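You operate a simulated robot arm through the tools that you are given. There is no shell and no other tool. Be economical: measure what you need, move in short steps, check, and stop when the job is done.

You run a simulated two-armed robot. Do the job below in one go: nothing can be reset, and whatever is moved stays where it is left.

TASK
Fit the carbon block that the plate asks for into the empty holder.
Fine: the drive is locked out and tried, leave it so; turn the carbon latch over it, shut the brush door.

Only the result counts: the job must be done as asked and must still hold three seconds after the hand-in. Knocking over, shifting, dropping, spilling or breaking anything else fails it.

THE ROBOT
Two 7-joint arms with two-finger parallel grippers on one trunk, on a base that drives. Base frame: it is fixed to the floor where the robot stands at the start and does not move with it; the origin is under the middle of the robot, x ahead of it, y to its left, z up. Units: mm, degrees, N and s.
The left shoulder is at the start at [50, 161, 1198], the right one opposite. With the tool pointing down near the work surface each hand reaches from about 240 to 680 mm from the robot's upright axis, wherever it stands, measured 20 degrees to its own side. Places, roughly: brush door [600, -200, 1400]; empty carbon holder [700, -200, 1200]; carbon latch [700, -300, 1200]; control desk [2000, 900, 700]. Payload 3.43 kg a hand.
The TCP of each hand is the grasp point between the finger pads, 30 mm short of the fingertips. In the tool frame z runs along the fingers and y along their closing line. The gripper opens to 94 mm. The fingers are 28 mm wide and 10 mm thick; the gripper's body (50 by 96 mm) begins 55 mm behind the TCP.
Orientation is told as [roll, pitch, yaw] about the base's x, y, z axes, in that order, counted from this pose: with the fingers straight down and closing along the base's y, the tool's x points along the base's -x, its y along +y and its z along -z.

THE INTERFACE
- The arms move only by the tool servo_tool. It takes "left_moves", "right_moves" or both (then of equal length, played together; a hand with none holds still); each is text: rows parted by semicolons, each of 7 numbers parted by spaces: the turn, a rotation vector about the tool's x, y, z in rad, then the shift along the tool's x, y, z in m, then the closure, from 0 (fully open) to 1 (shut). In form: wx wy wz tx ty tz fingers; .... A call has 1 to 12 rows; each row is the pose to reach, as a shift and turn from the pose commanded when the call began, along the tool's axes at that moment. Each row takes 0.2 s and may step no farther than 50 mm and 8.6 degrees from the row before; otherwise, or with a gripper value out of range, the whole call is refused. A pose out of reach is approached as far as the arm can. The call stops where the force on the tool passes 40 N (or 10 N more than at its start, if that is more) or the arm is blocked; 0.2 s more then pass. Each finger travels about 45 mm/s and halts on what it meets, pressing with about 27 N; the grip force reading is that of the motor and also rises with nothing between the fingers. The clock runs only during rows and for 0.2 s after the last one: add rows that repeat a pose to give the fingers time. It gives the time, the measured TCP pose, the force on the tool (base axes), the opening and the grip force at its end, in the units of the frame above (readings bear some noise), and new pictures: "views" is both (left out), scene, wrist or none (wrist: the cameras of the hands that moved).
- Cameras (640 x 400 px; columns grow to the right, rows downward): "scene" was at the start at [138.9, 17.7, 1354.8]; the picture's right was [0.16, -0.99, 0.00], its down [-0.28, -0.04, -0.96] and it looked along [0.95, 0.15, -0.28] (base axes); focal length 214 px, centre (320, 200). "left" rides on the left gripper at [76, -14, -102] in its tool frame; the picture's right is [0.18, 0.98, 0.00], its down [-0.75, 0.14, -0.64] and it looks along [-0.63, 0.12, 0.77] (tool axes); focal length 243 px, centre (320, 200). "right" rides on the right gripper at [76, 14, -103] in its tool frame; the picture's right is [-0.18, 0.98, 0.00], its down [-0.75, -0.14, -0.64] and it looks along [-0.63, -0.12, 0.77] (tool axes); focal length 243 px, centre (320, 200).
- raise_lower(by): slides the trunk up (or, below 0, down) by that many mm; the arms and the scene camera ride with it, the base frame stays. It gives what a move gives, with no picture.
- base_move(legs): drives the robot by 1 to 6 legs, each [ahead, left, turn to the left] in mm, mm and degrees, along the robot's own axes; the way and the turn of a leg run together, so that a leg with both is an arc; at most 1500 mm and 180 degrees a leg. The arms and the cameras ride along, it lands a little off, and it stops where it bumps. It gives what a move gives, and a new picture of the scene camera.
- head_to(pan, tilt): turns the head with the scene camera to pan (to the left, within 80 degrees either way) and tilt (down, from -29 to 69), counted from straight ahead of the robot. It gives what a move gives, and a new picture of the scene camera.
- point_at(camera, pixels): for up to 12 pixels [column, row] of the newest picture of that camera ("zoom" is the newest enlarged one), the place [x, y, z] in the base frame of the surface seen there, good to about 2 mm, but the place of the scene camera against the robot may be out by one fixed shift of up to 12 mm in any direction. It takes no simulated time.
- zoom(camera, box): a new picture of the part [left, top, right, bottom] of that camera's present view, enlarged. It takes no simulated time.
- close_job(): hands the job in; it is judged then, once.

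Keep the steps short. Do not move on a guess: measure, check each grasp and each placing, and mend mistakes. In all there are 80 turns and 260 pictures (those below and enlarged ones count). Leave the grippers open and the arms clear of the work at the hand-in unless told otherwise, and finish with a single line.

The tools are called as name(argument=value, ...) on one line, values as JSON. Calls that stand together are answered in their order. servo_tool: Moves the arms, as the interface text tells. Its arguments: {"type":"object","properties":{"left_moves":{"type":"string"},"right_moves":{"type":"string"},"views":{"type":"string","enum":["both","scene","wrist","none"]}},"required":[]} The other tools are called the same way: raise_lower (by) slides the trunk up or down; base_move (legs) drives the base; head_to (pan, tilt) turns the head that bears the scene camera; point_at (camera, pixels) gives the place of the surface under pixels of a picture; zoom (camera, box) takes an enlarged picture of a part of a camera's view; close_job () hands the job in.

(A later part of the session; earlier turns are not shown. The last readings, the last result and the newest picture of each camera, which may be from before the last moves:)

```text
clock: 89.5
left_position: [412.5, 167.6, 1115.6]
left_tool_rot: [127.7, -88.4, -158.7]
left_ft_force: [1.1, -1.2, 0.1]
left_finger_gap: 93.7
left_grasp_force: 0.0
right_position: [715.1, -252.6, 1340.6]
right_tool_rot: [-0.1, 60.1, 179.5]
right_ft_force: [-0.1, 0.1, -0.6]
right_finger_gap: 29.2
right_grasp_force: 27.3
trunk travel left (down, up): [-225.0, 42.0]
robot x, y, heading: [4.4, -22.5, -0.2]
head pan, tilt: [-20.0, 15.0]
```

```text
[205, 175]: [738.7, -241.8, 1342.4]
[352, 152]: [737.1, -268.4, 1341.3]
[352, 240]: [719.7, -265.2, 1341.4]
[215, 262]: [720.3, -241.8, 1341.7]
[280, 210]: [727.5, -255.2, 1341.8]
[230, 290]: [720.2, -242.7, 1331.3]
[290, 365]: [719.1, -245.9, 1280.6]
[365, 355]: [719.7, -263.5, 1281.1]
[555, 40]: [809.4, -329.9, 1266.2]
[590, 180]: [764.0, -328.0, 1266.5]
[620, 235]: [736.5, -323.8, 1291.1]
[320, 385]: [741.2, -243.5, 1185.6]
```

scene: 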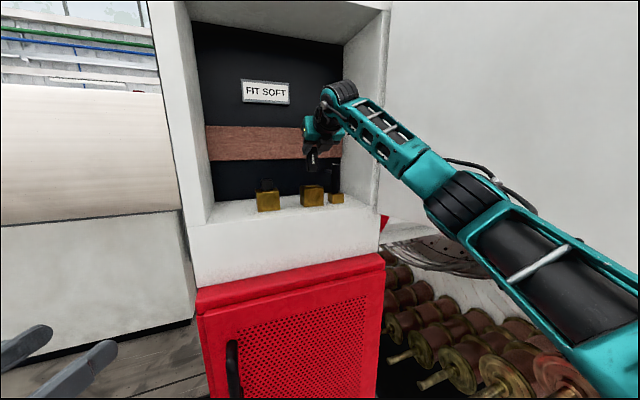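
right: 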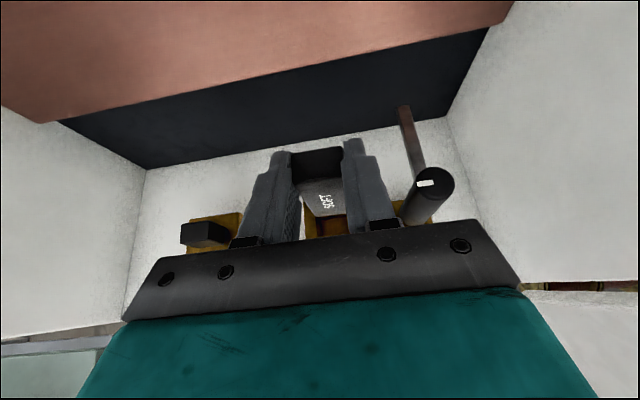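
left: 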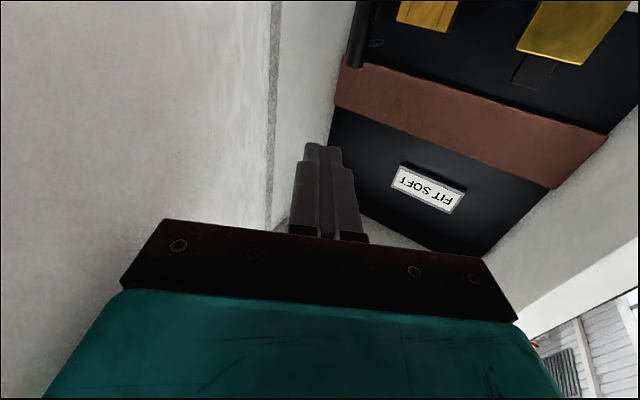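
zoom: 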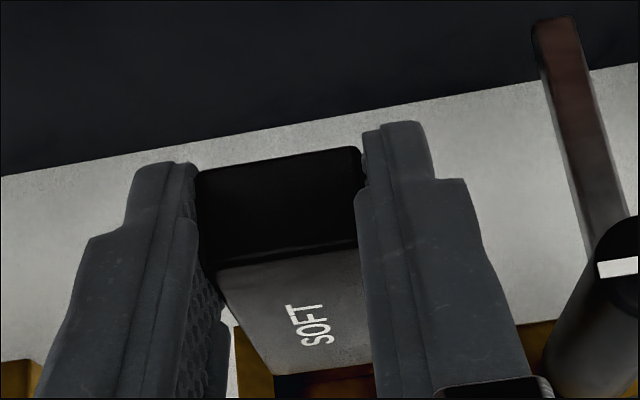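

Block needs +4 mm in y and -1.5 in x. I correct and lower 60 mm, so the bottom enters the socket ~14 mm, watching force.

servo_tool(right_moves="0 0 0 -0.0008 -0.004 -0.0013 1; 0 0 0 -0.0181 -0.004 0.0087 1; 0 0 0 -0.0354 -0.004 0.0187 1; 0 0 0 -0.0441 -0.004 0.0237 1; 0 0 0 -0.0527 -0.004 0.0287 1; 0 0 0 -0.0527 -0.004 0.0287 1", views="wrist")

zoom(camera="right", box=[230, 100, 430, 225])

```text
clock: 90.9
left_position: [412.8, 167.2, 1116.3]
left_tool_rot: [127.8, -88.4, -158.9]
left_ft_force: [0.6, 1.4, 0.2]
left_finger_gap: 94.2
left_grasp_force: 0.0
right_position: [715.4, -246.8, 1280.4]
right_tool_rot: [-0.3, 60.0, 179.4]
right_ft_force: [0.2, 0.1, -1.1]
right_finger_gap: 29.5
right_grasp_force: 27.1
trunk travel left (down, up): [-225.0, 42.0]
robot x, y, heading: [2.8, -20.7, -0.6]
head pan, tilt: [-20.0, 15.0]
```

right: 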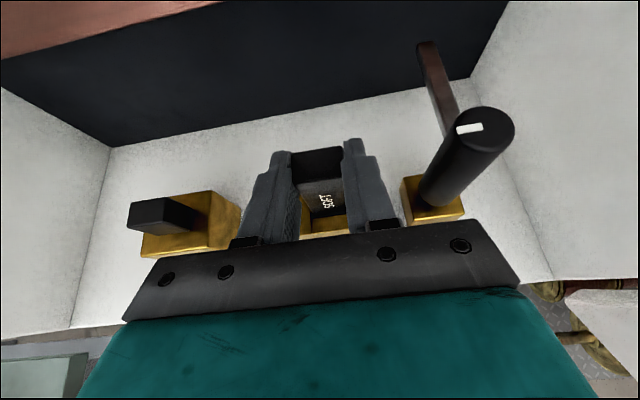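

```text
3.20 times, centred on (330, 162) of right
```

zoom: 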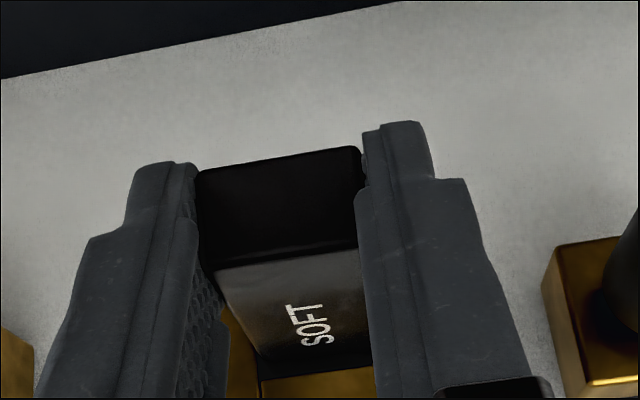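

No force; the bottom is inside the front wall. I lower another 18 mm.

servo_tool(right_moves="0 0 0 -0.0052 0 0.003 1; 0 0 0 -0.0104 0 0.006 1; 0 0 0 -0.0156 0 0.009 1; 0 0 0 -0.0156 0 0.009 1", views="wrist")

zoom(camera="right", box=[230, 100, 430, 225])

point_at(camera="right", pixels=[[318, 163], [345, 220], [325, 225], [296, 165], [338, 160]])

```text
clock: 91.9
left_position: [412.9, 168.1, 1114.2]
left_tool_rot: [127.7, -88.5, -158.9]
left_ft_force: [1.2, -0.3, -0.3]
left_finger_gap: 94.1
left_grasp_force: 0.2
right_position: [715.7, -247.9, 1261.9]
right_tool_rot: [-0.3, 60.0, 179.5]
right_ft_force: [0.3, 0.3, -1.3]
right_finger_gap: 29.4
right_grasp_force: 27.1
trunk travel left (down, up): [-225.0, 42.0]
robot x, y, heading: [3.9, -23.9, -0.4]
head pan, tilt: [-20.0, 15.0]
```

right: 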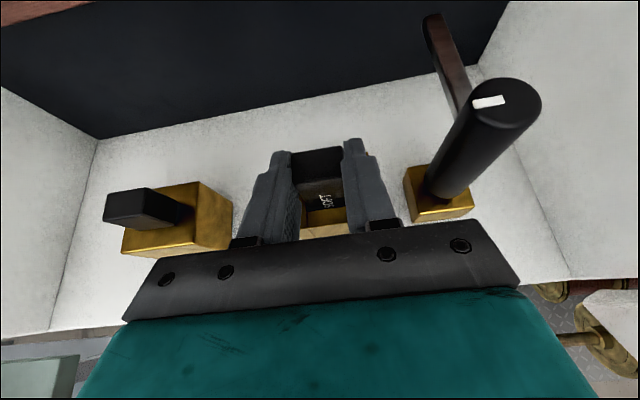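

```text
3.20 times, centred on (330, 162) of right
```

zoom: 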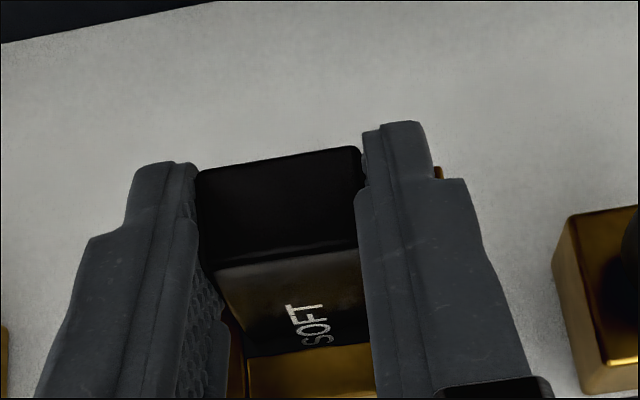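

```text
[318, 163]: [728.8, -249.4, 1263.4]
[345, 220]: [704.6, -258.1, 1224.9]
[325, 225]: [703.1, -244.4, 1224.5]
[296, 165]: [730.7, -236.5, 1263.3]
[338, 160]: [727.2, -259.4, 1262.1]
```

Top at 1263, ~9 mm to go. I lower 6 mm more, then open the fingers part way (latch post is near) and let it settle.

servo_tool(right_moves="0 0 0 -0.0026 0 0.0015 1; 0 0 0 -0.0052 0 0.003 1; 0 0 0 -0.0052 0 0.003 1; 0 0 0 -0.0052 0 0.003 0.5; 0 0 0 -0.0052 0 0.003 0.5; 0 0 0 -0.0052 0 0.003 0.5; 0 0 0 -0.0052 0 0.003 0.5", views="wrist")

point_at(camera="right", pixels=[[318, 163], [325, 225], [330, 160], [310, 170]])

```text
clock: 93.5
left_position: [412.4, 167.6, 1116.4]
left_tool_rot: [127.8, -88.5, -159.0]
left_ft_force: [0.2, -0.2, -0.4]
left_finger_gap: 94.1
left_grasp_force: 0.0
right_position: [714.2, -247.5, 1255.2]
right_tool_rot: [-0.2, 60.0, 179.4]
right_ft_force: [-0.2, -0.6, -0.6]
right_finger_gap: 47.1
right_grasp_force: 0.1
trunk travel left (down, up): [-225.0, 42.0]
robot x, y, heading: [4.0, -22.7, -0.2]
head pan, tilt: [-20.0, 15.0]
```

right: 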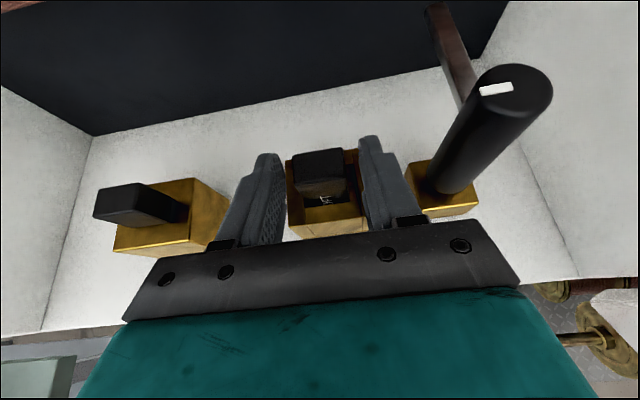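

```text
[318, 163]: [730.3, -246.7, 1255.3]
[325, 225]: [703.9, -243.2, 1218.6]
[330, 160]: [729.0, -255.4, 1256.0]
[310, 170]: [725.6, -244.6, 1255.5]
```

Released; block top at 1255. I lift clear and compare with the neighbour.

servo_tool(right_moves="0 0 0 0.02 0 -0.012 0.5; 0 0 0 0.04 0 -0.023 0.5; 0 0 0 0.06 0 -0.055 0.5; 0 0 0 0.07 0 -0.09 0.5", views="wrist")

zoom(camera="right", box=[180, 50, 500, 250])

```text
clock: 94.5
left_position: [412.2, 167.4, 1116.0]
left_tool_rot: [128.2, -88.5, -159.5]
left_ft_force: [-0.2, 1.1, 0.5]
left_finger_gap: 93.9
left_grasp_force: 0.0
right_position: [672.4, -246.9, 1362.6]
right_tool_rot: [-0.2, 59.9, 179.6]
right_ft_force: [-0.1, -0.1, 0.0]
right_finger_gap: 47.0
right_grasp_force: 0.1
trunk travel left (down, up): [-225.0, 42.0]
robot x, y, heading: [3.0, -23.1, -0.2]
head pan, tilt: [-20.0, 15.0]
```

right: 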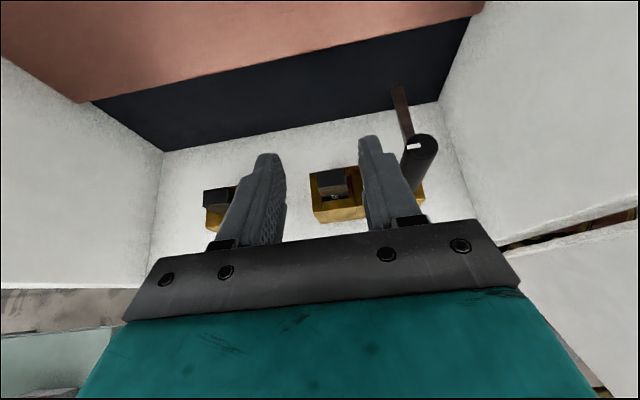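

```text
2.00 times, centred on (340, 150) of right
```

zoom: 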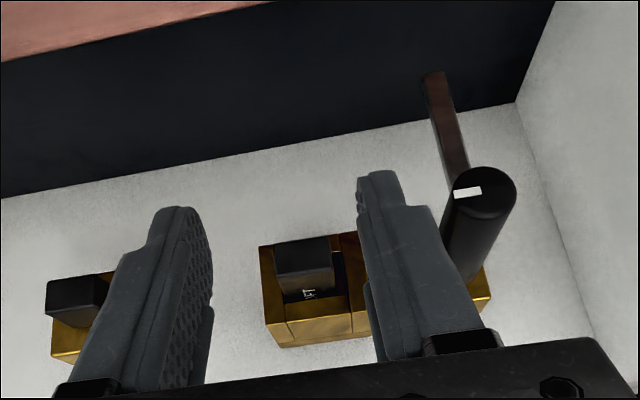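

point_at(camera="zoom", pixels=[[280, 245], [327, 242], [328, 266], [280, 270], [303, 256], [75, 290], [340, 290], [310, 328], [480, 180], [510, 190], [432, 80], [455, 165]])

```text
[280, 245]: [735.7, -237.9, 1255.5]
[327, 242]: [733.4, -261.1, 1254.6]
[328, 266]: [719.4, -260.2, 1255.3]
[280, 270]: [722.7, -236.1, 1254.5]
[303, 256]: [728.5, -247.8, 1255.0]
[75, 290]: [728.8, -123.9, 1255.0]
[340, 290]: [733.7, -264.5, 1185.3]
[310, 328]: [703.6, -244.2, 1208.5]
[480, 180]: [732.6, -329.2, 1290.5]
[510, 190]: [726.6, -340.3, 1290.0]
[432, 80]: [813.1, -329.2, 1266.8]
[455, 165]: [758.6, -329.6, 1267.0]
```

Seated: its top (1255) equals the neighbour's. The latch post stands at about (727,-328), 26 mm across, top 1290, with a copper finger at z≈1260–1267 to the rear; it must turn 90° counter-clockwise to come over the block. I bring the right hand above the post, yawed -35°.

servo_tool(right_moves="-0.106 0 0.061 0.001 0.016 0.012 0.25; -0.212 0 0.122 0.0024 0.032 0.024 0.25; -0.317 0 0.183 0.0035 0.049 0.036 0.25; -0.423 0 0.244 0.0047 0.065 0.048 0.25; -0.529 0 0.3055 0.0059 0.081 0.0601 0.25; -0.529 0 0.3055 0.0059 0.081 0.0601 0.25", views="both")

zoom(camera="right", box=[180, 80, 500, 280])

```text
clock: 95.9
left_position: [413.1, 167.6, 1116.0]
left_tool_rot: [127.6, -88.4, -158.8]
left_ft_force: [0.0, 0.2, 0.1]
left_finger_gap: 94.0
left_grasp_force: 0.1
right_position: [726.4, -328.4, 1337.0]
right_tool_rot: [-0.1, 60.0, 144.4]
right_ft_force: [0.1, -0.2, 0.5]
right_finger_gap: 71.0
right_grasp_force: 0.1
trunk travel left (down, up): [-225.0, 42.0]
robot x, y, heading: [1.3, -23.1, -0.2]
head pan, tilt: [-20.0, 15.0]
```

scene: 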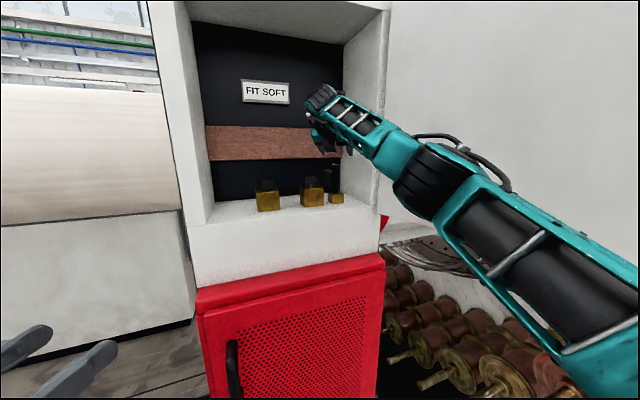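
right: 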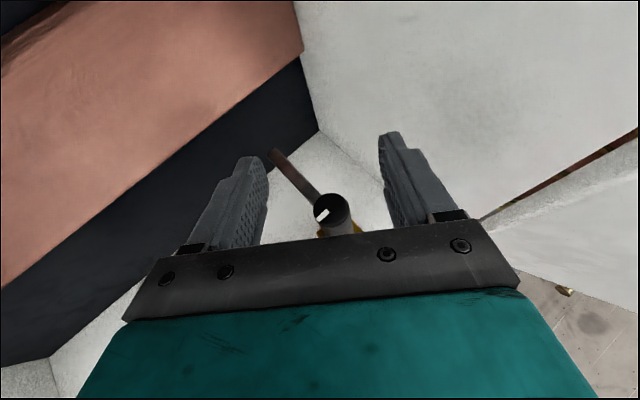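

```text
2.00 times, centred on (340, 180) of right
```

zoom: 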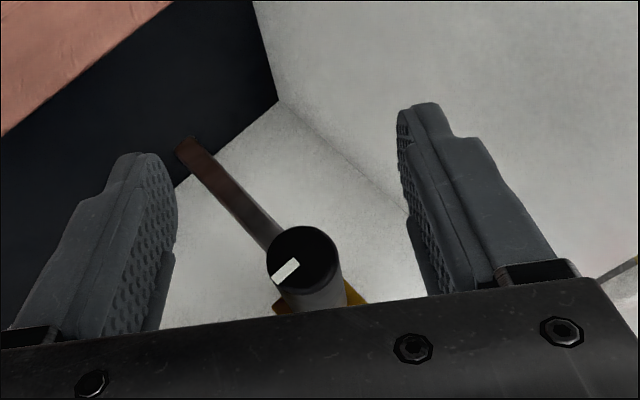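

point_at(camera="zoom", pixels=[[303, 232], [275, 262], [330, 255], [300, 288], [185, 145], [205, 150], [235, 210], [255, 205], [262, 245], [305, 258]])

```text
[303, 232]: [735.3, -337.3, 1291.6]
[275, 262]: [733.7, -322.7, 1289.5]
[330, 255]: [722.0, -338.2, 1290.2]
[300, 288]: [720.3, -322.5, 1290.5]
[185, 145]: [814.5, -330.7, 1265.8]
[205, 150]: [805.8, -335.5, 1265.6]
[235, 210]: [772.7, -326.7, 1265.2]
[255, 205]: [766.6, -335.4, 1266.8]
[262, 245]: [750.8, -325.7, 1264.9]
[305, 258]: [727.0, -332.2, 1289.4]
```

Post centre (728,-330). I lower straight down 99 mm so the fingers straddle the post below the copper finger, with the force guard watching.

servo_tool(right_moves="0 0 0 -0.0165 0.0004 0.0119 0.25; 0 0 0 -0.0338 0.0004 0.0219 0.25; 0 0 0 -0.0511 0.0004 0.0319 0.25; 0 0 0 -0.0684 0.0004 0.0419 0.25; 0 0 0 -0.0846 0.0004 0.0514 0.25; 0 0 0 -0.0846 0.0004 0.0514 0.25", views="wrist")

zoom(camera="right", box=[180, 80, 500, 280])

```text
clock: 97.3
left_position: [412.4, 168.5, 1115.5]
left_tool_rot: [128.0, -88.5, -159.1]
left_ft_force: [-0.2, 0.4, 0.2]
left_finger_gap: 93.8
left_grasp_force: 0.0
right_position: [727.7, -329.2, 1236.7]
right_tool_rot: [0.0, 59.9, 144.5]
right_ft_force: [0.2, -0.3, -0.6]
right_finger_gap: 70.7
right_grasp_force: 0.1
trunk travel left (down, up): [-225.0, 42.0]
robot x, y, heading: [5.7, -23.2, -0.0]
head pan, tilt: [-20.0, 15.0]
```

right: 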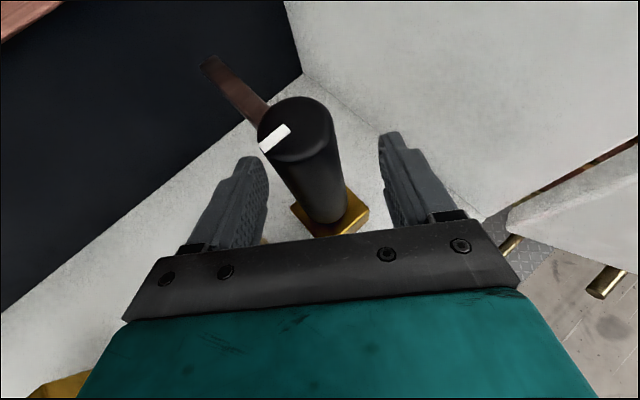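

```text
2.00 times, centred on (340, 180) of right
```

zoom: 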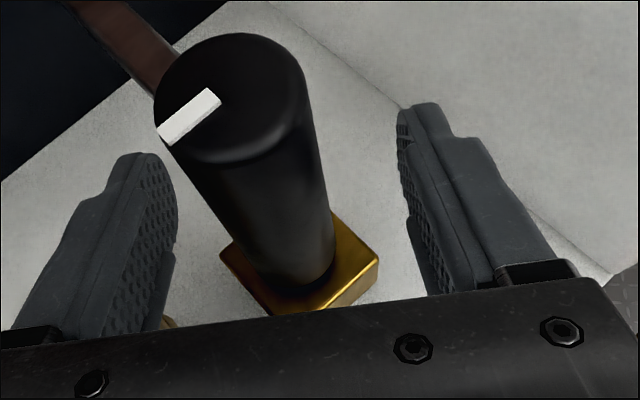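

Fingers straddle the post cleanly. Close on it, then turn 44° counter-clockwise about the vertical.

servo_tool(right_moves="0 0 0 0 0 0 1; 0 0 0 0 0 0 1; 0 0 0 0 0 0 1; 0 0 0 0 0 0 1; 0 0 0 0 0 0 1; 0.111 0 -0.064 0 0 0 1; 0.222 0 -0.128 0 0 0 1; 0.333 0 -0.192 0 0 0 1; 0.444 0 -0.256 0 0 0 1; 0.555 0 -0.32 0 0 0 1; 0.665 0 -0.384 0 0 0 1; 0.665 0 -0.384 0 0 0 1", views="wrist")

```text
clock: 99.9
left_position: [413.9, 168.6, 1115.9]
left_tool_rot: [128.4, -88.5, -159.5]
left_ft_force: [0.2, -0.7, -0.5]
left_finger_gap: 94.1
left_grasp_force: 0.1
right_position: [728.8, -330.1, 1237.0]
right_tool_rot: [-0.3, 60.0, -171.7]
right_ft_force: [-0.9, -0.5, 2.1]
right_finger_gap: 32.0
right_grasp_force: 45.1
trunk travel left (down, up): [-225.0, 42.0]
robot x, y, heading: [1.3, -21.4, -0.2]
head pan, tilt: [-20.0, 15.0]
```

right: 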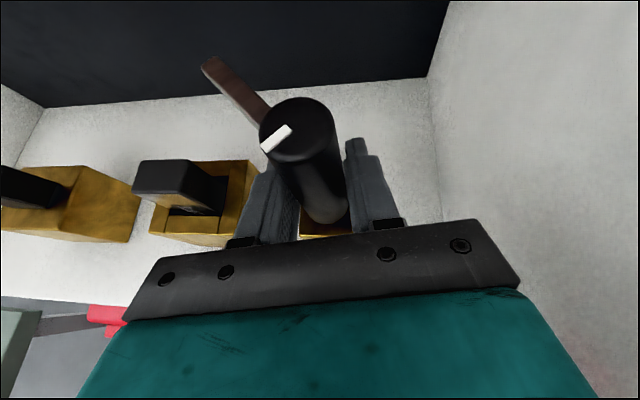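

The latch followed 44°. I open a little, rotate the hand back -44° (2 mm lower to pass under the copper), and regrip.

servo_tool(right_moves="0 0 0 -0.0017 0 0.001 0.45; 0 0 0 -0.0017 0 0.001 0.45; 0 0 0 -0.0017 0 0.001 0.45; -0.111 0 0.064 -0.0017 0 0.001 0.45; -0.222 0 0.128 -0.0017 0 0.001 0.45; -0.333 0 0.192 -0.0017 0 0.001 0.45; -0.444 0 0.256 -0.0017 0 0.001 0.45; -0.555 0 0.32 -0.0017 0 0.001 0.45; -0.69 0 0.398 -0.0017 0 0.001 0.45; -0.69 0 0.398 -0.0017 0 0.001 0.45", views="wrist")

```text
refused: row 9 steps farther than a row can; nothing moved
```

servo_tool(right_moves="0 0 0 -0.0017 0 0.001 0.45; 0 0 0 -0.0017 0 0.001 0.45; 0 0 0 -0.0017 0 0.001 0.45; -0.111 0 0.064 -0.0017 0 0.001 0.45; -0.222 0 0.128 -0.0017 0 0.001 0.45; -0.333 0 0.192 -0.0017 0 0.001 0.45; -0.444 0 0.256 -0.0017 0 0.001 0.45; -0.555 0 0.32 -0.0017 0 0.001 0.45; -0.665 0 0.384 -0.0017 0 0.001 0.45; -0.7 0 0.404 -0.0017 0 0.001 0.45", views="wrist")

```text
clock: 102.1
left_position: [412.4, 167.3, 1114.8]
left_tool_rot: [127.8, -88.5, -158.9]
left_ft_force: [0.6, -0.4, 0.2]
left_finger_gap: 94.2
left_grasp_force: 0.0
right_position: [727.6, -330.4, 1236.0]
right_tool_rot: [-0.1, 60.0, 142.0]
right_ft_force: [0.4, 0.0, 0.1]
right_finger_gap: 51.6
right_grasp_force: 0.0
trunk travel left (down, up): [-225.0, 42.0]
robot x, y, heading: [2.2, -18.0, -0.5]
head pan, tilt: [-20.0, 15.0]
```

right: 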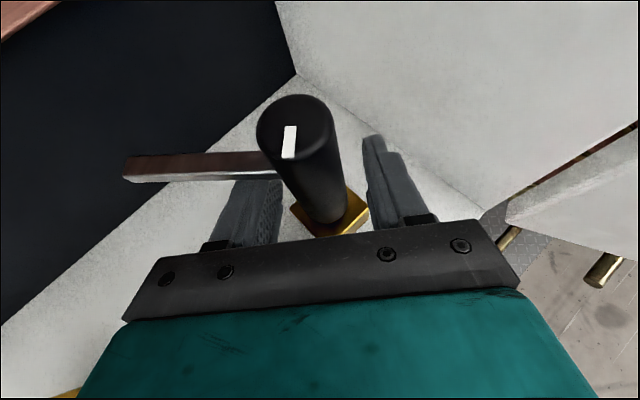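

The copper passes above the finger as planned. I regrip and turn another 46°.

servo_tool(right_moves="0 0 0 0 0 0 1; 0 0 0 0 0 0 1; 0 0 0 0 0 0 1; 0 0 0 0 0 0 1; 0.111 0 -0.064 0 0 0 1; 0.222 0 -0.128 0 0 0 1; 0.333 0 -0.192 0 0 0 1; 0.444 0 -0.256 0 0 0 1; 0.555 0 -0.32 0 0 0 1; 0.666 0 -0.384 0 0 0 1; 0.697 0 -0.402 0 0 0 1; 0.697 0 -0.402 0 0 0 1", views="wrist")

point_at(camera="right", pixels=[[135, 168], [180, 165], [230, 162], [260, 160], [300, 140]])

```text
clock: 104.7
left_position: [412.7, 168.2, 1115.8]
left_tool_rot: [127.8, -88.4, -159.0]
left_ft_force: [-0.2, 0.5, 0.3]
left_finger_gap: 94.0
left_grasp_force: 0.0
right_position: [729.0, -328.5, 1236.6]
right_tool_rot: [-0.3, 60.1, -171.8]
right_ft_force: [1.4, -1.2, 3.2]
right_finger_gap: 31.6
right_grasp_force: 45.4
trunk travel left (down, up): [-225.0, 42.0]
robot x, y, heading: [-0.3, -25.5, -0.1]
head pan, tilt: [-20.0, 15.0]
```

right: 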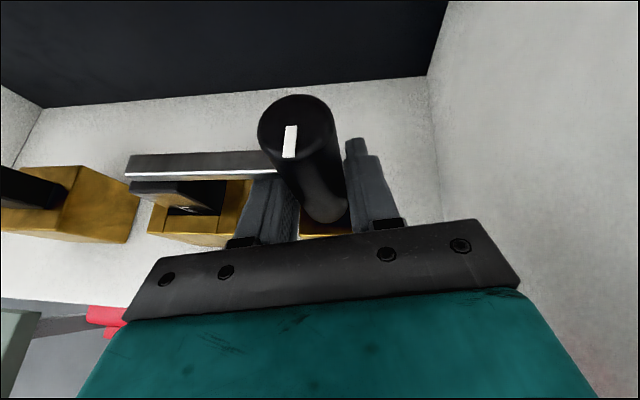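

```text
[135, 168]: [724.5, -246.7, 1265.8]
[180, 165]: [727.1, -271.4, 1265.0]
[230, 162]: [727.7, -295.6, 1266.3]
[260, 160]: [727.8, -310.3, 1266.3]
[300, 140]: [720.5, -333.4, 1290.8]
```

The copper finger now lies along y over the block (tip at y≈-245, block centre -249). I open and back straight out along the fingers.

servo_tool(right_moves="0 0 0 0 0 0 0.45; 0 0 0 0 0 0 0.45; 0 0 0 0 0 0 0.45; 0 0 0 0 0 -0.03 0.45; 0 0 0 0 0 -0.065 0.45; 0 0 0 0 0 -0.1 0.45; 0 0 0 0 0 -0.14 0.45; 0 0 0 0 0 -0.18 0.45", views="both")

zoom(camera="right", box=[180, 50, 500, 250])

```text
clock: 106.5
left_position: [412.7, 166.1, 1116.2]
left_tool_rot: [128.3, -88.4, -159.6]
left_ft_force: [-0.2, 0.5, 0.1]
left_finger_gap: 93.9
left_grasp_force: 0.0
right_position: [572.7, -353.7, 1329.2]
right_tool_rot: [-0.1, 59.9, -171.7]
right_ft_force: [-0.2, 0.7, 0.0]
right_finger_gap: 52.0
right_grasp_force: 0.0
trunk travel left (down, up): [-225.0, 42.0]
robot x, y, heading: [2.5, -18.2, -0.4]
head pan, tilt: [-20.0, 15.0]
```

scene: 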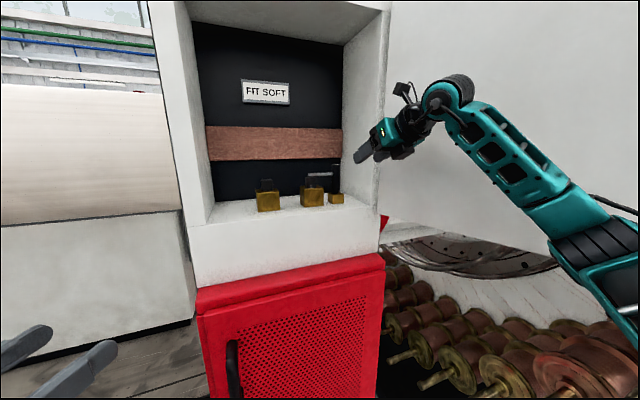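
right: 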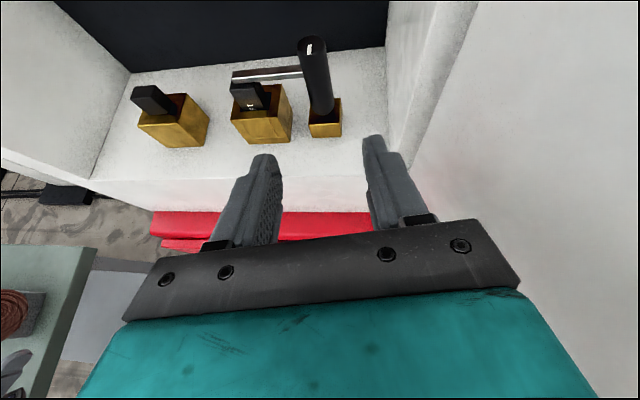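

```text
2.00 times, centred on (340, 150) of right
```

zoom: 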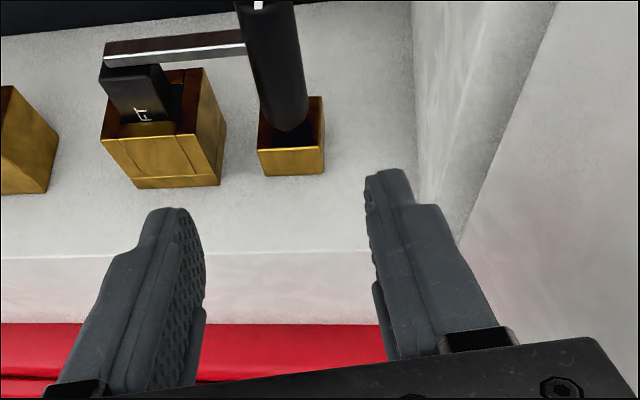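

I verify the copper finger's position over the block.

point_at(camera="zoom", pixels=[[110, 46], [112, 58], [170, 40], [170, 52], [235, 36], [235, 46], [125, 72], [160, 70], [105, 72], [115, 85], [160, 85], [140, 110]])

```text
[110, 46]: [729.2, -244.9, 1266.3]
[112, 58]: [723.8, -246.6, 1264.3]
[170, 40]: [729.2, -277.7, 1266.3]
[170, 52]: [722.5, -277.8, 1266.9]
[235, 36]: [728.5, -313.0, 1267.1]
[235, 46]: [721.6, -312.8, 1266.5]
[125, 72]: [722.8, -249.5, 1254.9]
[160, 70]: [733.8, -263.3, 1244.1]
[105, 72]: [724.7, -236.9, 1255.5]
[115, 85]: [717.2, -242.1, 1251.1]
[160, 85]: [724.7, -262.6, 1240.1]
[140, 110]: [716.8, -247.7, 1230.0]
```

Latch finger lies squarely over the block (x 721–735, tip y≈-243). Now the door: I back the base away 350 mm, then pull the right hand back and straighten it.

base_move(legs=[[-350, 0, 0]])

servo_tool(right_moves="-0.025 0 0.0145 -0.0045 -0.0043 -0.032 0.2; -0.05 0 0.029 -0.009 -0.0086 -0.064 0; -0.075 0 0.0435 -0.0134 -0.013 -0.096 0; -0.1 0 0.058 -0.018 -0.0173 -0.128 0; -0.1255 0 0.0725 -0.0223 -0.0216 -0.1586 0", views="none")

head_to(pan=-35, tilt=5)

```text
clock: 108.8
left_position: [62.6, 169.0, 1115.8]
left_tool_rot: [128.3, -88.5, -159.7]
left_ft_force: [-0.3, -0.2, -1.1]
left_finger_gap: 94.0
left_grasp_force: 0.0
right_position: [223.7, -352.1, 1327.8]
right_tool_rot: [-0.1, 60.0, -172.1]
right_ft_force: [-0.2, -0.9, -0.6]
right_finger_gap: 51.5
right_grasp_force: 0.0
trunk travel left (down, up): [-225.0, 42.0]
robot x, y, heading: [-344.9, -18.3, -0.3]
head pan, tilt: [-20.0, 15.0]
```

scene: 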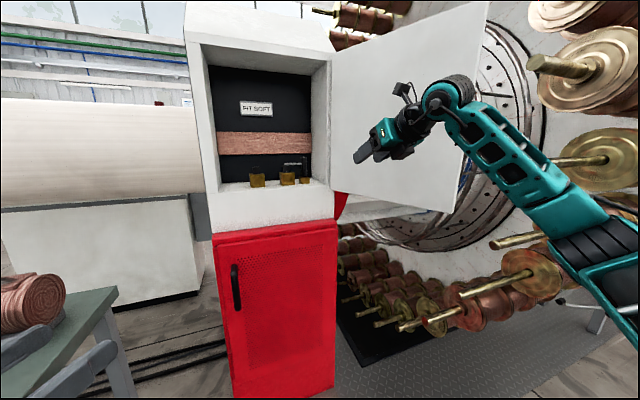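

```text
clock: 110.0
left_position: [64.7, 168.8, 1115.9]
left_tool_rot: [128.2, -88.5, -159.4]
left_ft_force: [0.6, -0.2, -0.2]
left_finger_gap: 94.1
left_grasp_force: 0.0
right_position: [71.8, -353.5, 1386.8]
right_tool_rot: [-0.3, 60.0, 179.7]
right_ft_force: [-0.8, -0.3, -0.6]
right_finger_gap: 93.9
right_grasp_force: 0.1
trunk travel left (down, up): [-225.0, 42.0]
robot x, y, heading: [-348.7, -20.6, -0.2]
head pan, tilt: [-20.0, 15.0]
```

```text
clock: 110.8
left_position: [65.1, 169.1, 1115.3]
left_tool_rot: [127.8, -88.5, -159.2]
left_ft_force: [-0.9, 0.9, 0.0]
left_finger_gap: 93.8
left_grasp_force: 0.1
right_position: [73.5, -353.8, 1386.5]
right_tool_rot: [-0.3, 59.9, 179.7]
right_ft_force: [-0.4, -0.1, 0.1]
right_finger_gap: 93.9
right_grasp_force: 0.1
trunk travel left (down, up): [-225.0, 42.0]
robot x, y, heading: [-349.0, -20.5, -0.4]
head pan, tilt: [-35.0, 5.0]
```

scene: 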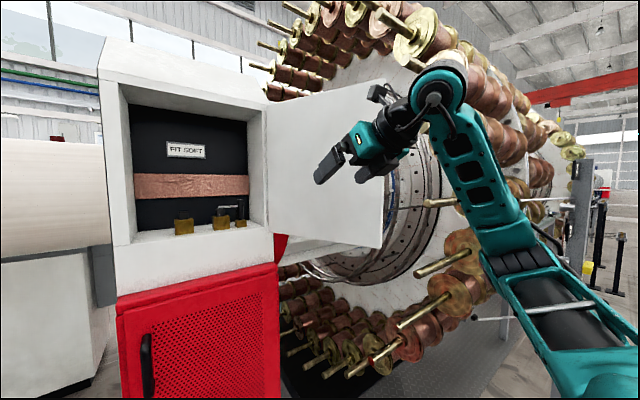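

I measure the elbow and nearby spindles before shifting right.

point_at(camera="scene", pixels=[[515, 250], [540, 280], [600, 340], [405, 325], [420, 272], [428, 203], [412, 65], [383, 150], [378, 240], [478, 318], [450, 300], [375, 110]])

```text
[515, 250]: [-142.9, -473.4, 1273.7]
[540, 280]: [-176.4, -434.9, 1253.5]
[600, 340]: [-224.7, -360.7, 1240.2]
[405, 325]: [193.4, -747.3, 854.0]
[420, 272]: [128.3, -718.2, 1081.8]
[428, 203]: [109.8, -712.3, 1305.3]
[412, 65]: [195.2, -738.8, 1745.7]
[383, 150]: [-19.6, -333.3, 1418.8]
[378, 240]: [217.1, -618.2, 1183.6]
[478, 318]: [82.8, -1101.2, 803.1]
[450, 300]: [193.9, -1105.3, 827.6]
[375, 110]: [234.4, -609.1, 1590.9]
```

Elbow will stay 180 mm clear of the spindles. Base right 267 mm.

base_move(legs=[[0, -267, 0]])

servo_tool(right_moves="0 0 0 0 0 0 0", views="wrist")

```text
clock: 112.7
left_position: [62.2, -96.0, 1116.6]
left_tool_rot: [126.4, -88.5, -158.0]
left_ft_force: [0.1, -0.6, 0.5]
left_finger_gap: 94.1
left_grasp_force: 0.1
right_position: [68.9, -619.3, 1386.0]
right_tool_rot: [-0.3, 59.9, 179.6]
right_ft_force: [-0.5, -0.9, 0.6]
right_finger_gap: 94.1
right_grasp_force: 0.1
trunk travel left (down, up): [-225.0, 42.0]
robot x, y, heading: [-352.6, -285.5, -0.7]
head pan, tilt: [-35.0, 5.0]
```

scene: 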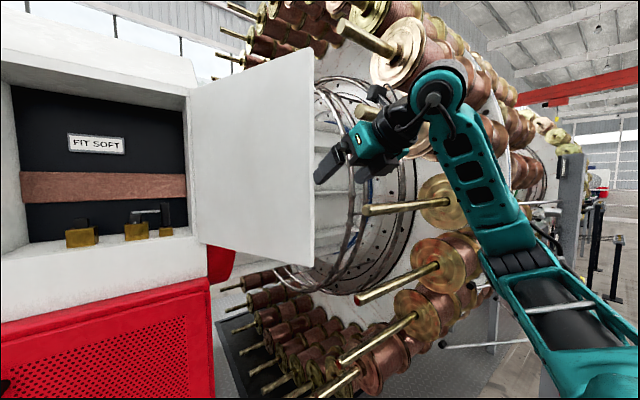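

```text
clock: 113.0
left_position: [62.5, -96.0, 1116.3]
left_tool_rot: [126.8, -88.5, -158.3]
left_ft_force: [-0.6, 0.2, 0.0]
left_finger_gap: 94.0
left_grasp_force: 0.1
right_position: [69.4, -618.8, 1386.2]
right_tool_rot: [-0.1, 60.0, 179.7]
right_ft_force: [0.5, 0.3, -0.3]
right_finger_gap: 94.1
right_grasp_force: 0.0
trunk travel left (down, up): [-225.0, 42.0]
robot x, y, heading: [-347.1, -285.3, -0.5]
head pan, tilt: [-35.0, 5.0]
```

right: 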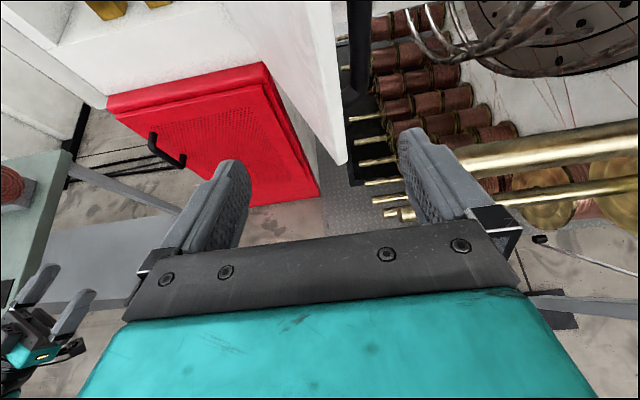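

Door edge shows at px (340,150), between the fingers. I measure the edge.

point_at(camera="right", pixels=[[342, 155], [335, 155], [340, 120], [334, 60], [345, 130], [320, 60], [352, 70]])

```text
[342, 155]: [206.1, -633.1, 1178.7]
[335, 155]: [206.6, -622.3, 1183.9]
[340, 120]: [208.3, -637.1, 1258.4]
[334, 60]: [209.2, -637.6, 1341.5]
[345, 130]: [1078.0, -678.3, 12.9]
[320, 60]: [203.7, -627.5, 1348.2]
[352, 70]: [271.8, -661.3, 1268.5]
```

Edge centre at (206,-630). I advance so the fingers straddle the edge by ~22 mm.

servo_tool(right_moves="0 0 0 0.017 0.006 0.029 0; 0 0 0 0.034 0.011 0.058 0; 0 0 0 0.05 0.011 0.087 0; 0 0 0 0.0665 0.011 0.115 0; 0 0 0 0.0665 0.011 0.115 0", views="wrist")

```text
clock: 114.2
left_position: [62.6, -95.8, 1115.4]
left_tool_rot: [127.7, -88.5, -159.1]
left_ft_force: [0.7, 0.0, -0.2]
left_finger_gap: 94.2
left_grasp_force: 0.0
right_position: [203.6, -629.8, 1387.0]
right_tool_rot: [-0.2, 60.0, 179.6]
right_ft_force: [-0.5, -0.1, -0.3]
right_finger_gap: 94.1
right_grasp_force: 0.0
trunk travel left (down, up): [-225.0, 42.0]
robot x, y, heading: [-349.1, -281.0, -0.6]
head pan, tilt: [-35.0, 5.0]
```

right: 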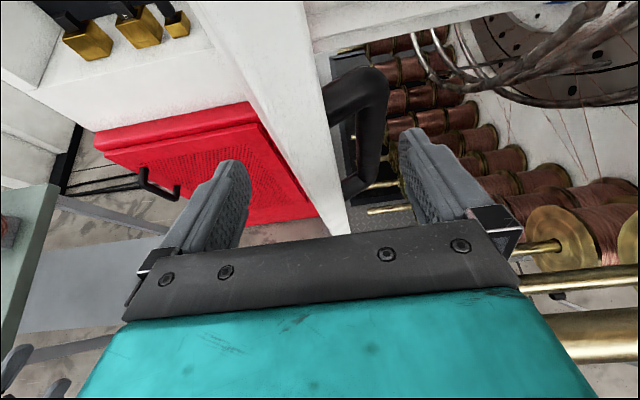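

Straddled. I now drag the edge to the left along its arc (to ~80°).

servo_tool(right_moves="0 0 0 0 -0.03 0 0; 0 0 0 -0.0035 -0.059 -0.006 0; 0 0 0 -0.0095 -0.088 -0.0165 0; 0 0 0 -0.015 -0.128 -0.026 0; 0 0 0 -0.0185 -0.169 -0.032 0; 0 0 0 -0.0205 -0.211 -0.0355 0; 0 0 0 -0.021 -0.253 -0.0364 0; 0 0 0 -0.019 -0.294 -0.033 0; 0 0 0 -0.016 -0.335 -0.0277 0", views="both")

```text
clock: 116.2
left_position: [61.9, -93.6, 1114.5]
left_tool_rot: [129.5, -88.6, -161.0]
left_ft_force: [-0.2, 0.5, 0.1]
left_finger_gap: 93.8
left_grasp_force: 0.0
right_position: [172.5, -293.1, 1387.6]
right_tool_rot: [-0.2, 60.0, 179.8]
right_ft_force: [1.4, 0.3, 0.6]
right_finger_gap: 94.0
right_grasp_force: 0.1
trunk travel left (down, up): [-225.0, 42.0]
robot x, y, heading: [-348.4, -282.7, -0.5]
head pan, tilt: [-35.0, 5.0]
```

scene: 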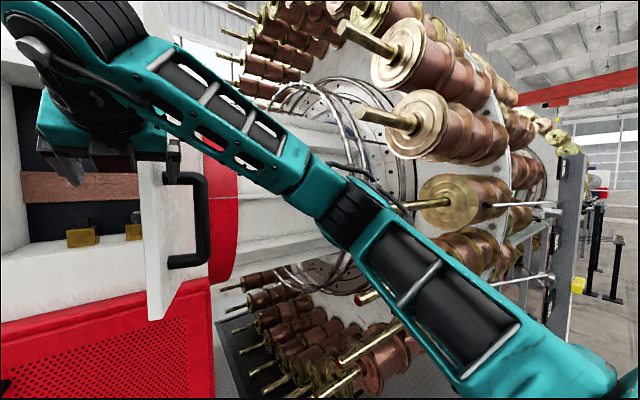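
right: 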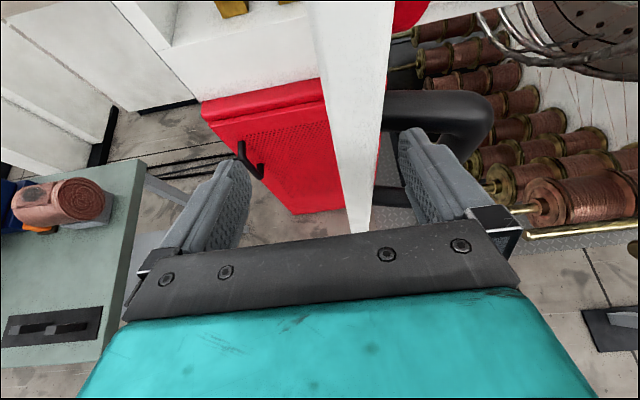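

Door ~80°. I continue the arc to ~58°, yawing along.

servo_tool(right_moves="-0.0606 0 0.035 0.0105 -0.0374 0.018 0; -0.121 0 0.07 0.019 -0.0754 0.033 0; -0.1966 0 0.1135 0.029 -0.112 0.05 0; -0.272 0 0.157 0.041 -0.1465 0.0706 0; -0.272 0 0.157 0.041 -0.1465 0.0706 0", views="both")

```text
clock: 117.2
left_position: [58.3, -95.1, 1117.5]
left_tool_rot: [128.4, -88.4, -159.8]
left_ft_force: [0.8, -0.7, -0.6]
left_finger_gap: 94.1
left_grasp_force: 0.0
right_position: [221.7, -198.6, 1391.6]
right_tool_rot: [0.3, 61.0, 165.8]
right_ft_force: [-19.5, 6.8, 4.9]
right_finger_gap: 93.0
right_grasp_force: 0.1
right hand out of reach, approached as far as the arm can: row 3, 4
trunk travel left (down, up): [-225.0, 42.0]
robot x, y, heading: [-348.5, -283.6, -0.6]
head pan, tilt: [-35.0, 5.0]
stopped in row 4 (right hand): the force on the tool passed its limit (the readings are from after the stop); the commanded pose is now the measured one
```

scene: 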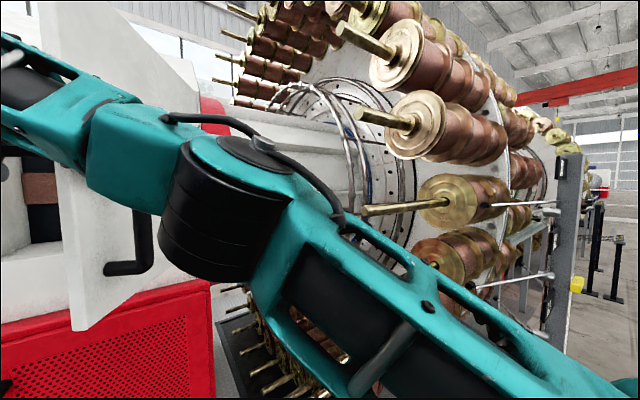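
right: 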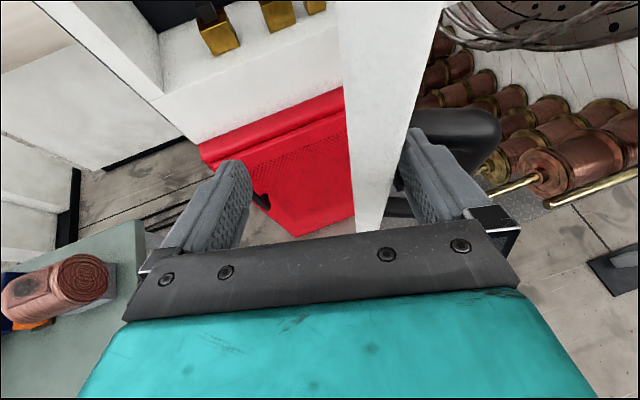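

Contact force came from the edge bottoming in the palm. I back off 20 mm, then let the base carry the hand (and door) ahead-left.

servo_tool(right_moves="0 0 0 -0.01 0 -0.017 0; 0 0 0 -0.01 0 -0.017 0", views="none")

base_move(legs=[[60, 110, 0]])

zoom(camera="right", box=[0, 0, 640, 400])

```text
clock: 117.8
left_position: [62.9, -93.6, 1115.4]
left_tool_rot: [126.4, -88.6, -157.7]
left_ft_force: [0.0, -0.3, 0.0]
left_finger_gap: 94.1
left_grasp_force: 0.0
right_position: [210.2, -197.6, 1387.7]
right_tool_rot: [0.5, 60.6, 165.3]
right_ft_force: [0.4, 0.3, 0.0]
right_finger_gap: 93.9
right_grasp_force: 0.1
trunk travel left (down, up): [-225.0, 42.0]
robot x, y, heading: [-349.8, -285.0, -0.7]
head pan, tilt: [-35.0, 5.0]
```

```text
clock: 119.1
left_position: [124.4, 17.7, 1115.8]
left_tool_rot: [128.4, -88.6, -159.4]
left_ft_force: [0.1, 0.5, 0.3]
left_finger_gap: 93.9
left_grasp_force: 0.0
right_position: [272.8, -84.9, 1389.0]
right_tool_rot: [0.5, 60.8, 165.8]
right_ft_force: [0.1, -0.4, 0.3]
right_finger_gap: 93.9
right_grasp_force: 0.0
trunk travel left (down, up): [-225.0, 42.0]
robot x, y, heading: [-285.1, -174.6, -0.4]
head pan, tilt: [-35.0, 5.0]
```

scene: 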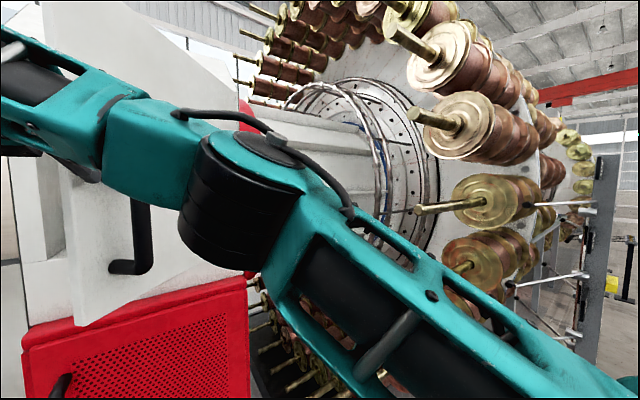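

```text
1.00 times, centred on (320, 200) of right
```

zoom: 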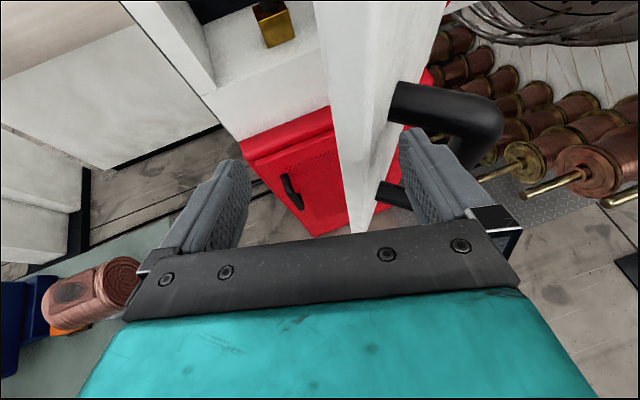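

Works. Again ahead 80, left 85.

base_move(legs=[[75, 88, 0]])

zoom(camera="right", box=[0, 0, 640, 400])

```text
clock: 120.3
left_position: [199.9, 103.8, 1115.0]
left_tool_rot: [127.9, -88.6, -159.2]
left_ft_force: [0.4, -0.1, -0.4]
left_finger_gap: 94.1
left_grasp_force: 0.1
right_position: [348.5, 4.0, 1388.5]
right_tool_rot: [0.4, 60.6, 165.9]
right_ft_force: [1.0, 1.0, 0.0]
right_finger_gap: 93.9
right_grasp_force: 0.0
trunk travel left (down, up): [-225.0, 42.0]
robot x, y, heading: [-213.6, -87.2, -0.4]
head pan, tilt: [-35.0, 5.0]
```

scene: 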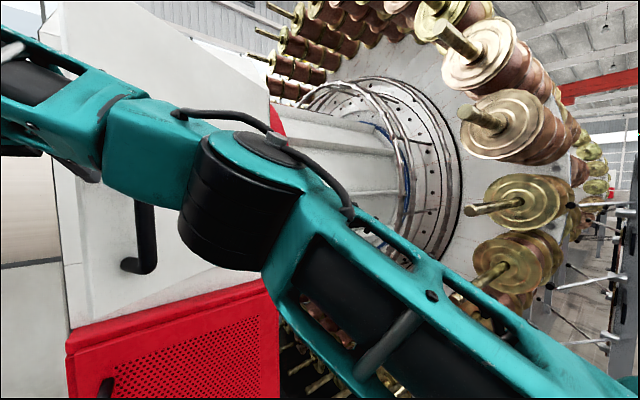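

```text
1.00 times, centred on (320, 200) of right
```

zoom: 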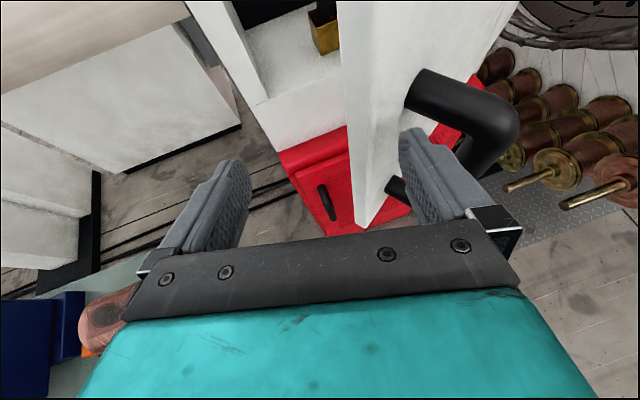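

Door ~35°. I now back out 110 mm, shift right 135 mm and close the fingers, to push on the outer face.

base_move(legs=[[-110, 0, 0], [0, -135, 0]])

servo_tool(right_moves="0.06 0 -0.035 0 0 0 1; 0.12 0 -0.07 0 0 0 1; 0.2 0 -0.115 0 0 0 1; 0.2 0 -0.115 0 0 0 1; 0.2 0 -0.115 0 0 0 1; 0.2 0 -0.115 0 0 0 1", views="both")

```text
clock: 122.4
left_position: [89.6, -30.5, 1115.6]
left_tool_rot: [125.0, -88.5, -156.4]
left_ft_force: [0.6, 0.1, -0.6]
left_finger_gap: 94.0
left_grasp_force: 0.1
right_position: [235.8, -131.3, 1389.8]
right_tool_rot: [0.2, 60.8, 165.6]
right_ft_force: [-0.1, -0.5, 0.5]
right_finger_gap: 94.0
right_grasp_force: 0.2
trunk travel left (down, up): [-225.0, 42.0]
robot x, y, heading: [-321.5, -219.7, -0.4]
head pan, tilt: [-35.0, 5.0]
```

scene: 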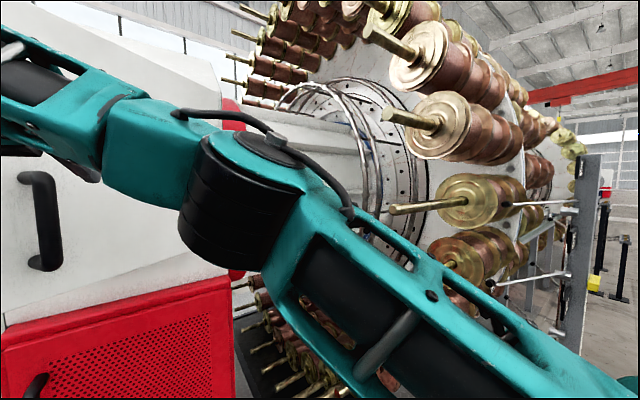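

```text
clock: 123.8
left_position: [88.1, -29.2, 1115.7]
left_tool_rot: [126.7, -88.7, -158.0]
left_ft_force: [-0.6, -0.2, 1.0]
left_finger_gap: 93.8
left_grasp_force: 0.0
right_position: [235.7, -131.9, 1389.0]
right_tool_rot: [0.7, 60.6, 179.1]
right_ft_force: [0.3, -0.2, -0.7]
right_finger_gap: 0.2
right_grasp_force: 25.8
trunk travel left (down, up): [-225.0, 42.0]
robot x, y, heading: [-323.1, -218.9, -0.4]
head pan, tilt: [-35.0, 5.0]
```

scene: 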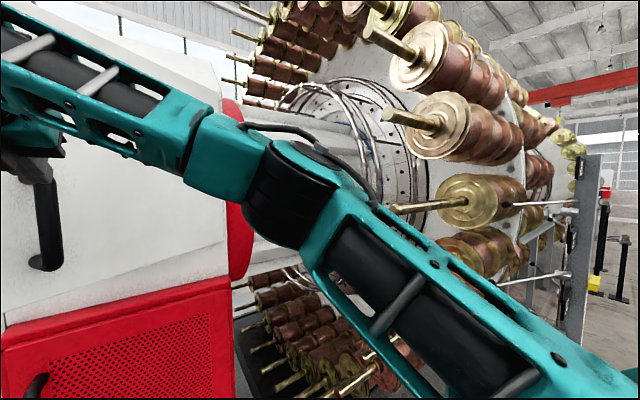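
right: 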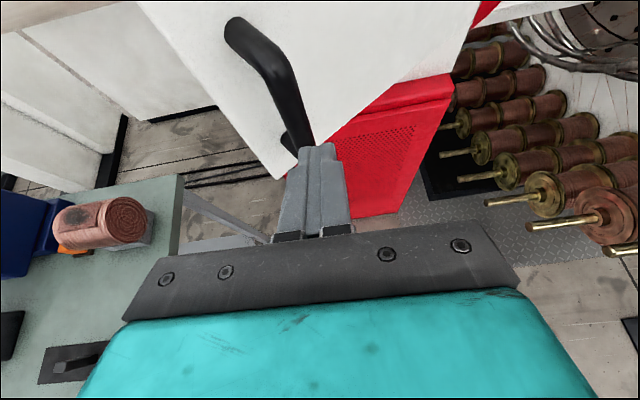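

point_at(camera="right", pixels=[[235, 25], [275, 75], [290, 110], [340, 60], [400, 40], [360, 90], [285, 160]])

```text
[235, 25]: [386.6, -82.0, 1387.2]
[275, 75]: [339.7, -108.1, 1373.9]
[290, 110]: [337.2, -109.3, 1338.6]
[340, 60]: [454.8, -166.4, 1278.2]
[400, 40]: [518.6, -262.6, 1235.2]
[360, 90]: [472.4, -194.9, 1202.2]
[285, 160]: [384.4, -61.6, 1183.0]
```

The handle is right ahead (338,-109), so I shift another 90 mm right before pushing forward with the base.

base_move(legs=[[0, -90, 0], [330, 0, 0]])

zoom(camera="right", box=[0, 0, 640, 400])

```text
clock: 126.7
left_position: [420.4, -121.9, 1115.0]
left_tool_rot: [126.2, -88.5, -157.5]
left_ft_force: [0.1, 0.2, -0.4]
left_finger_gap: 94.1
left_grasp_force: 0.1
right_position: [569.7, -223.9, 1388.0]
right_tool_rot: [0.8, 60.6, 179.0]
right_ft_force: [-0.3, -0.7, -0.4]
right_finger_gap: 0.0
right_grasp_force: 26.9
trunk travel left (down, up): [-225.0, 42.0]
robot x, y, heading: [10.1, -314.5, -0.6]
head pan, tilt: [-35.0, 5.0]
```

scene: 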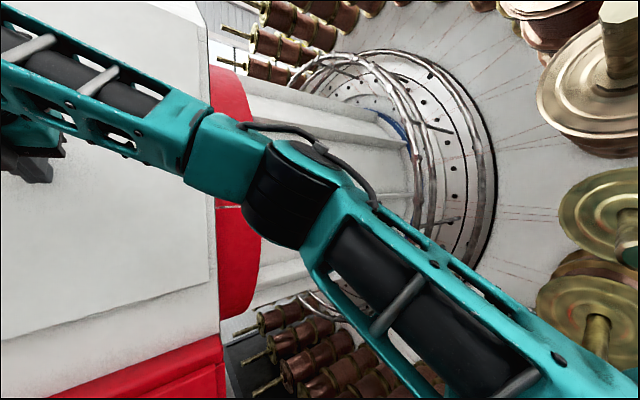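

```text
1.00 times, centred on (320, 200) of right
```

zoom: 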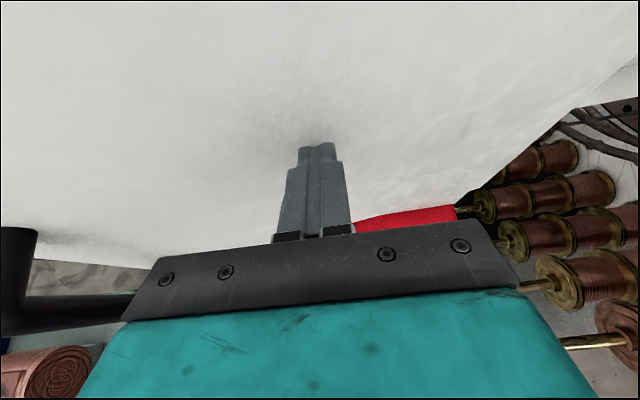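

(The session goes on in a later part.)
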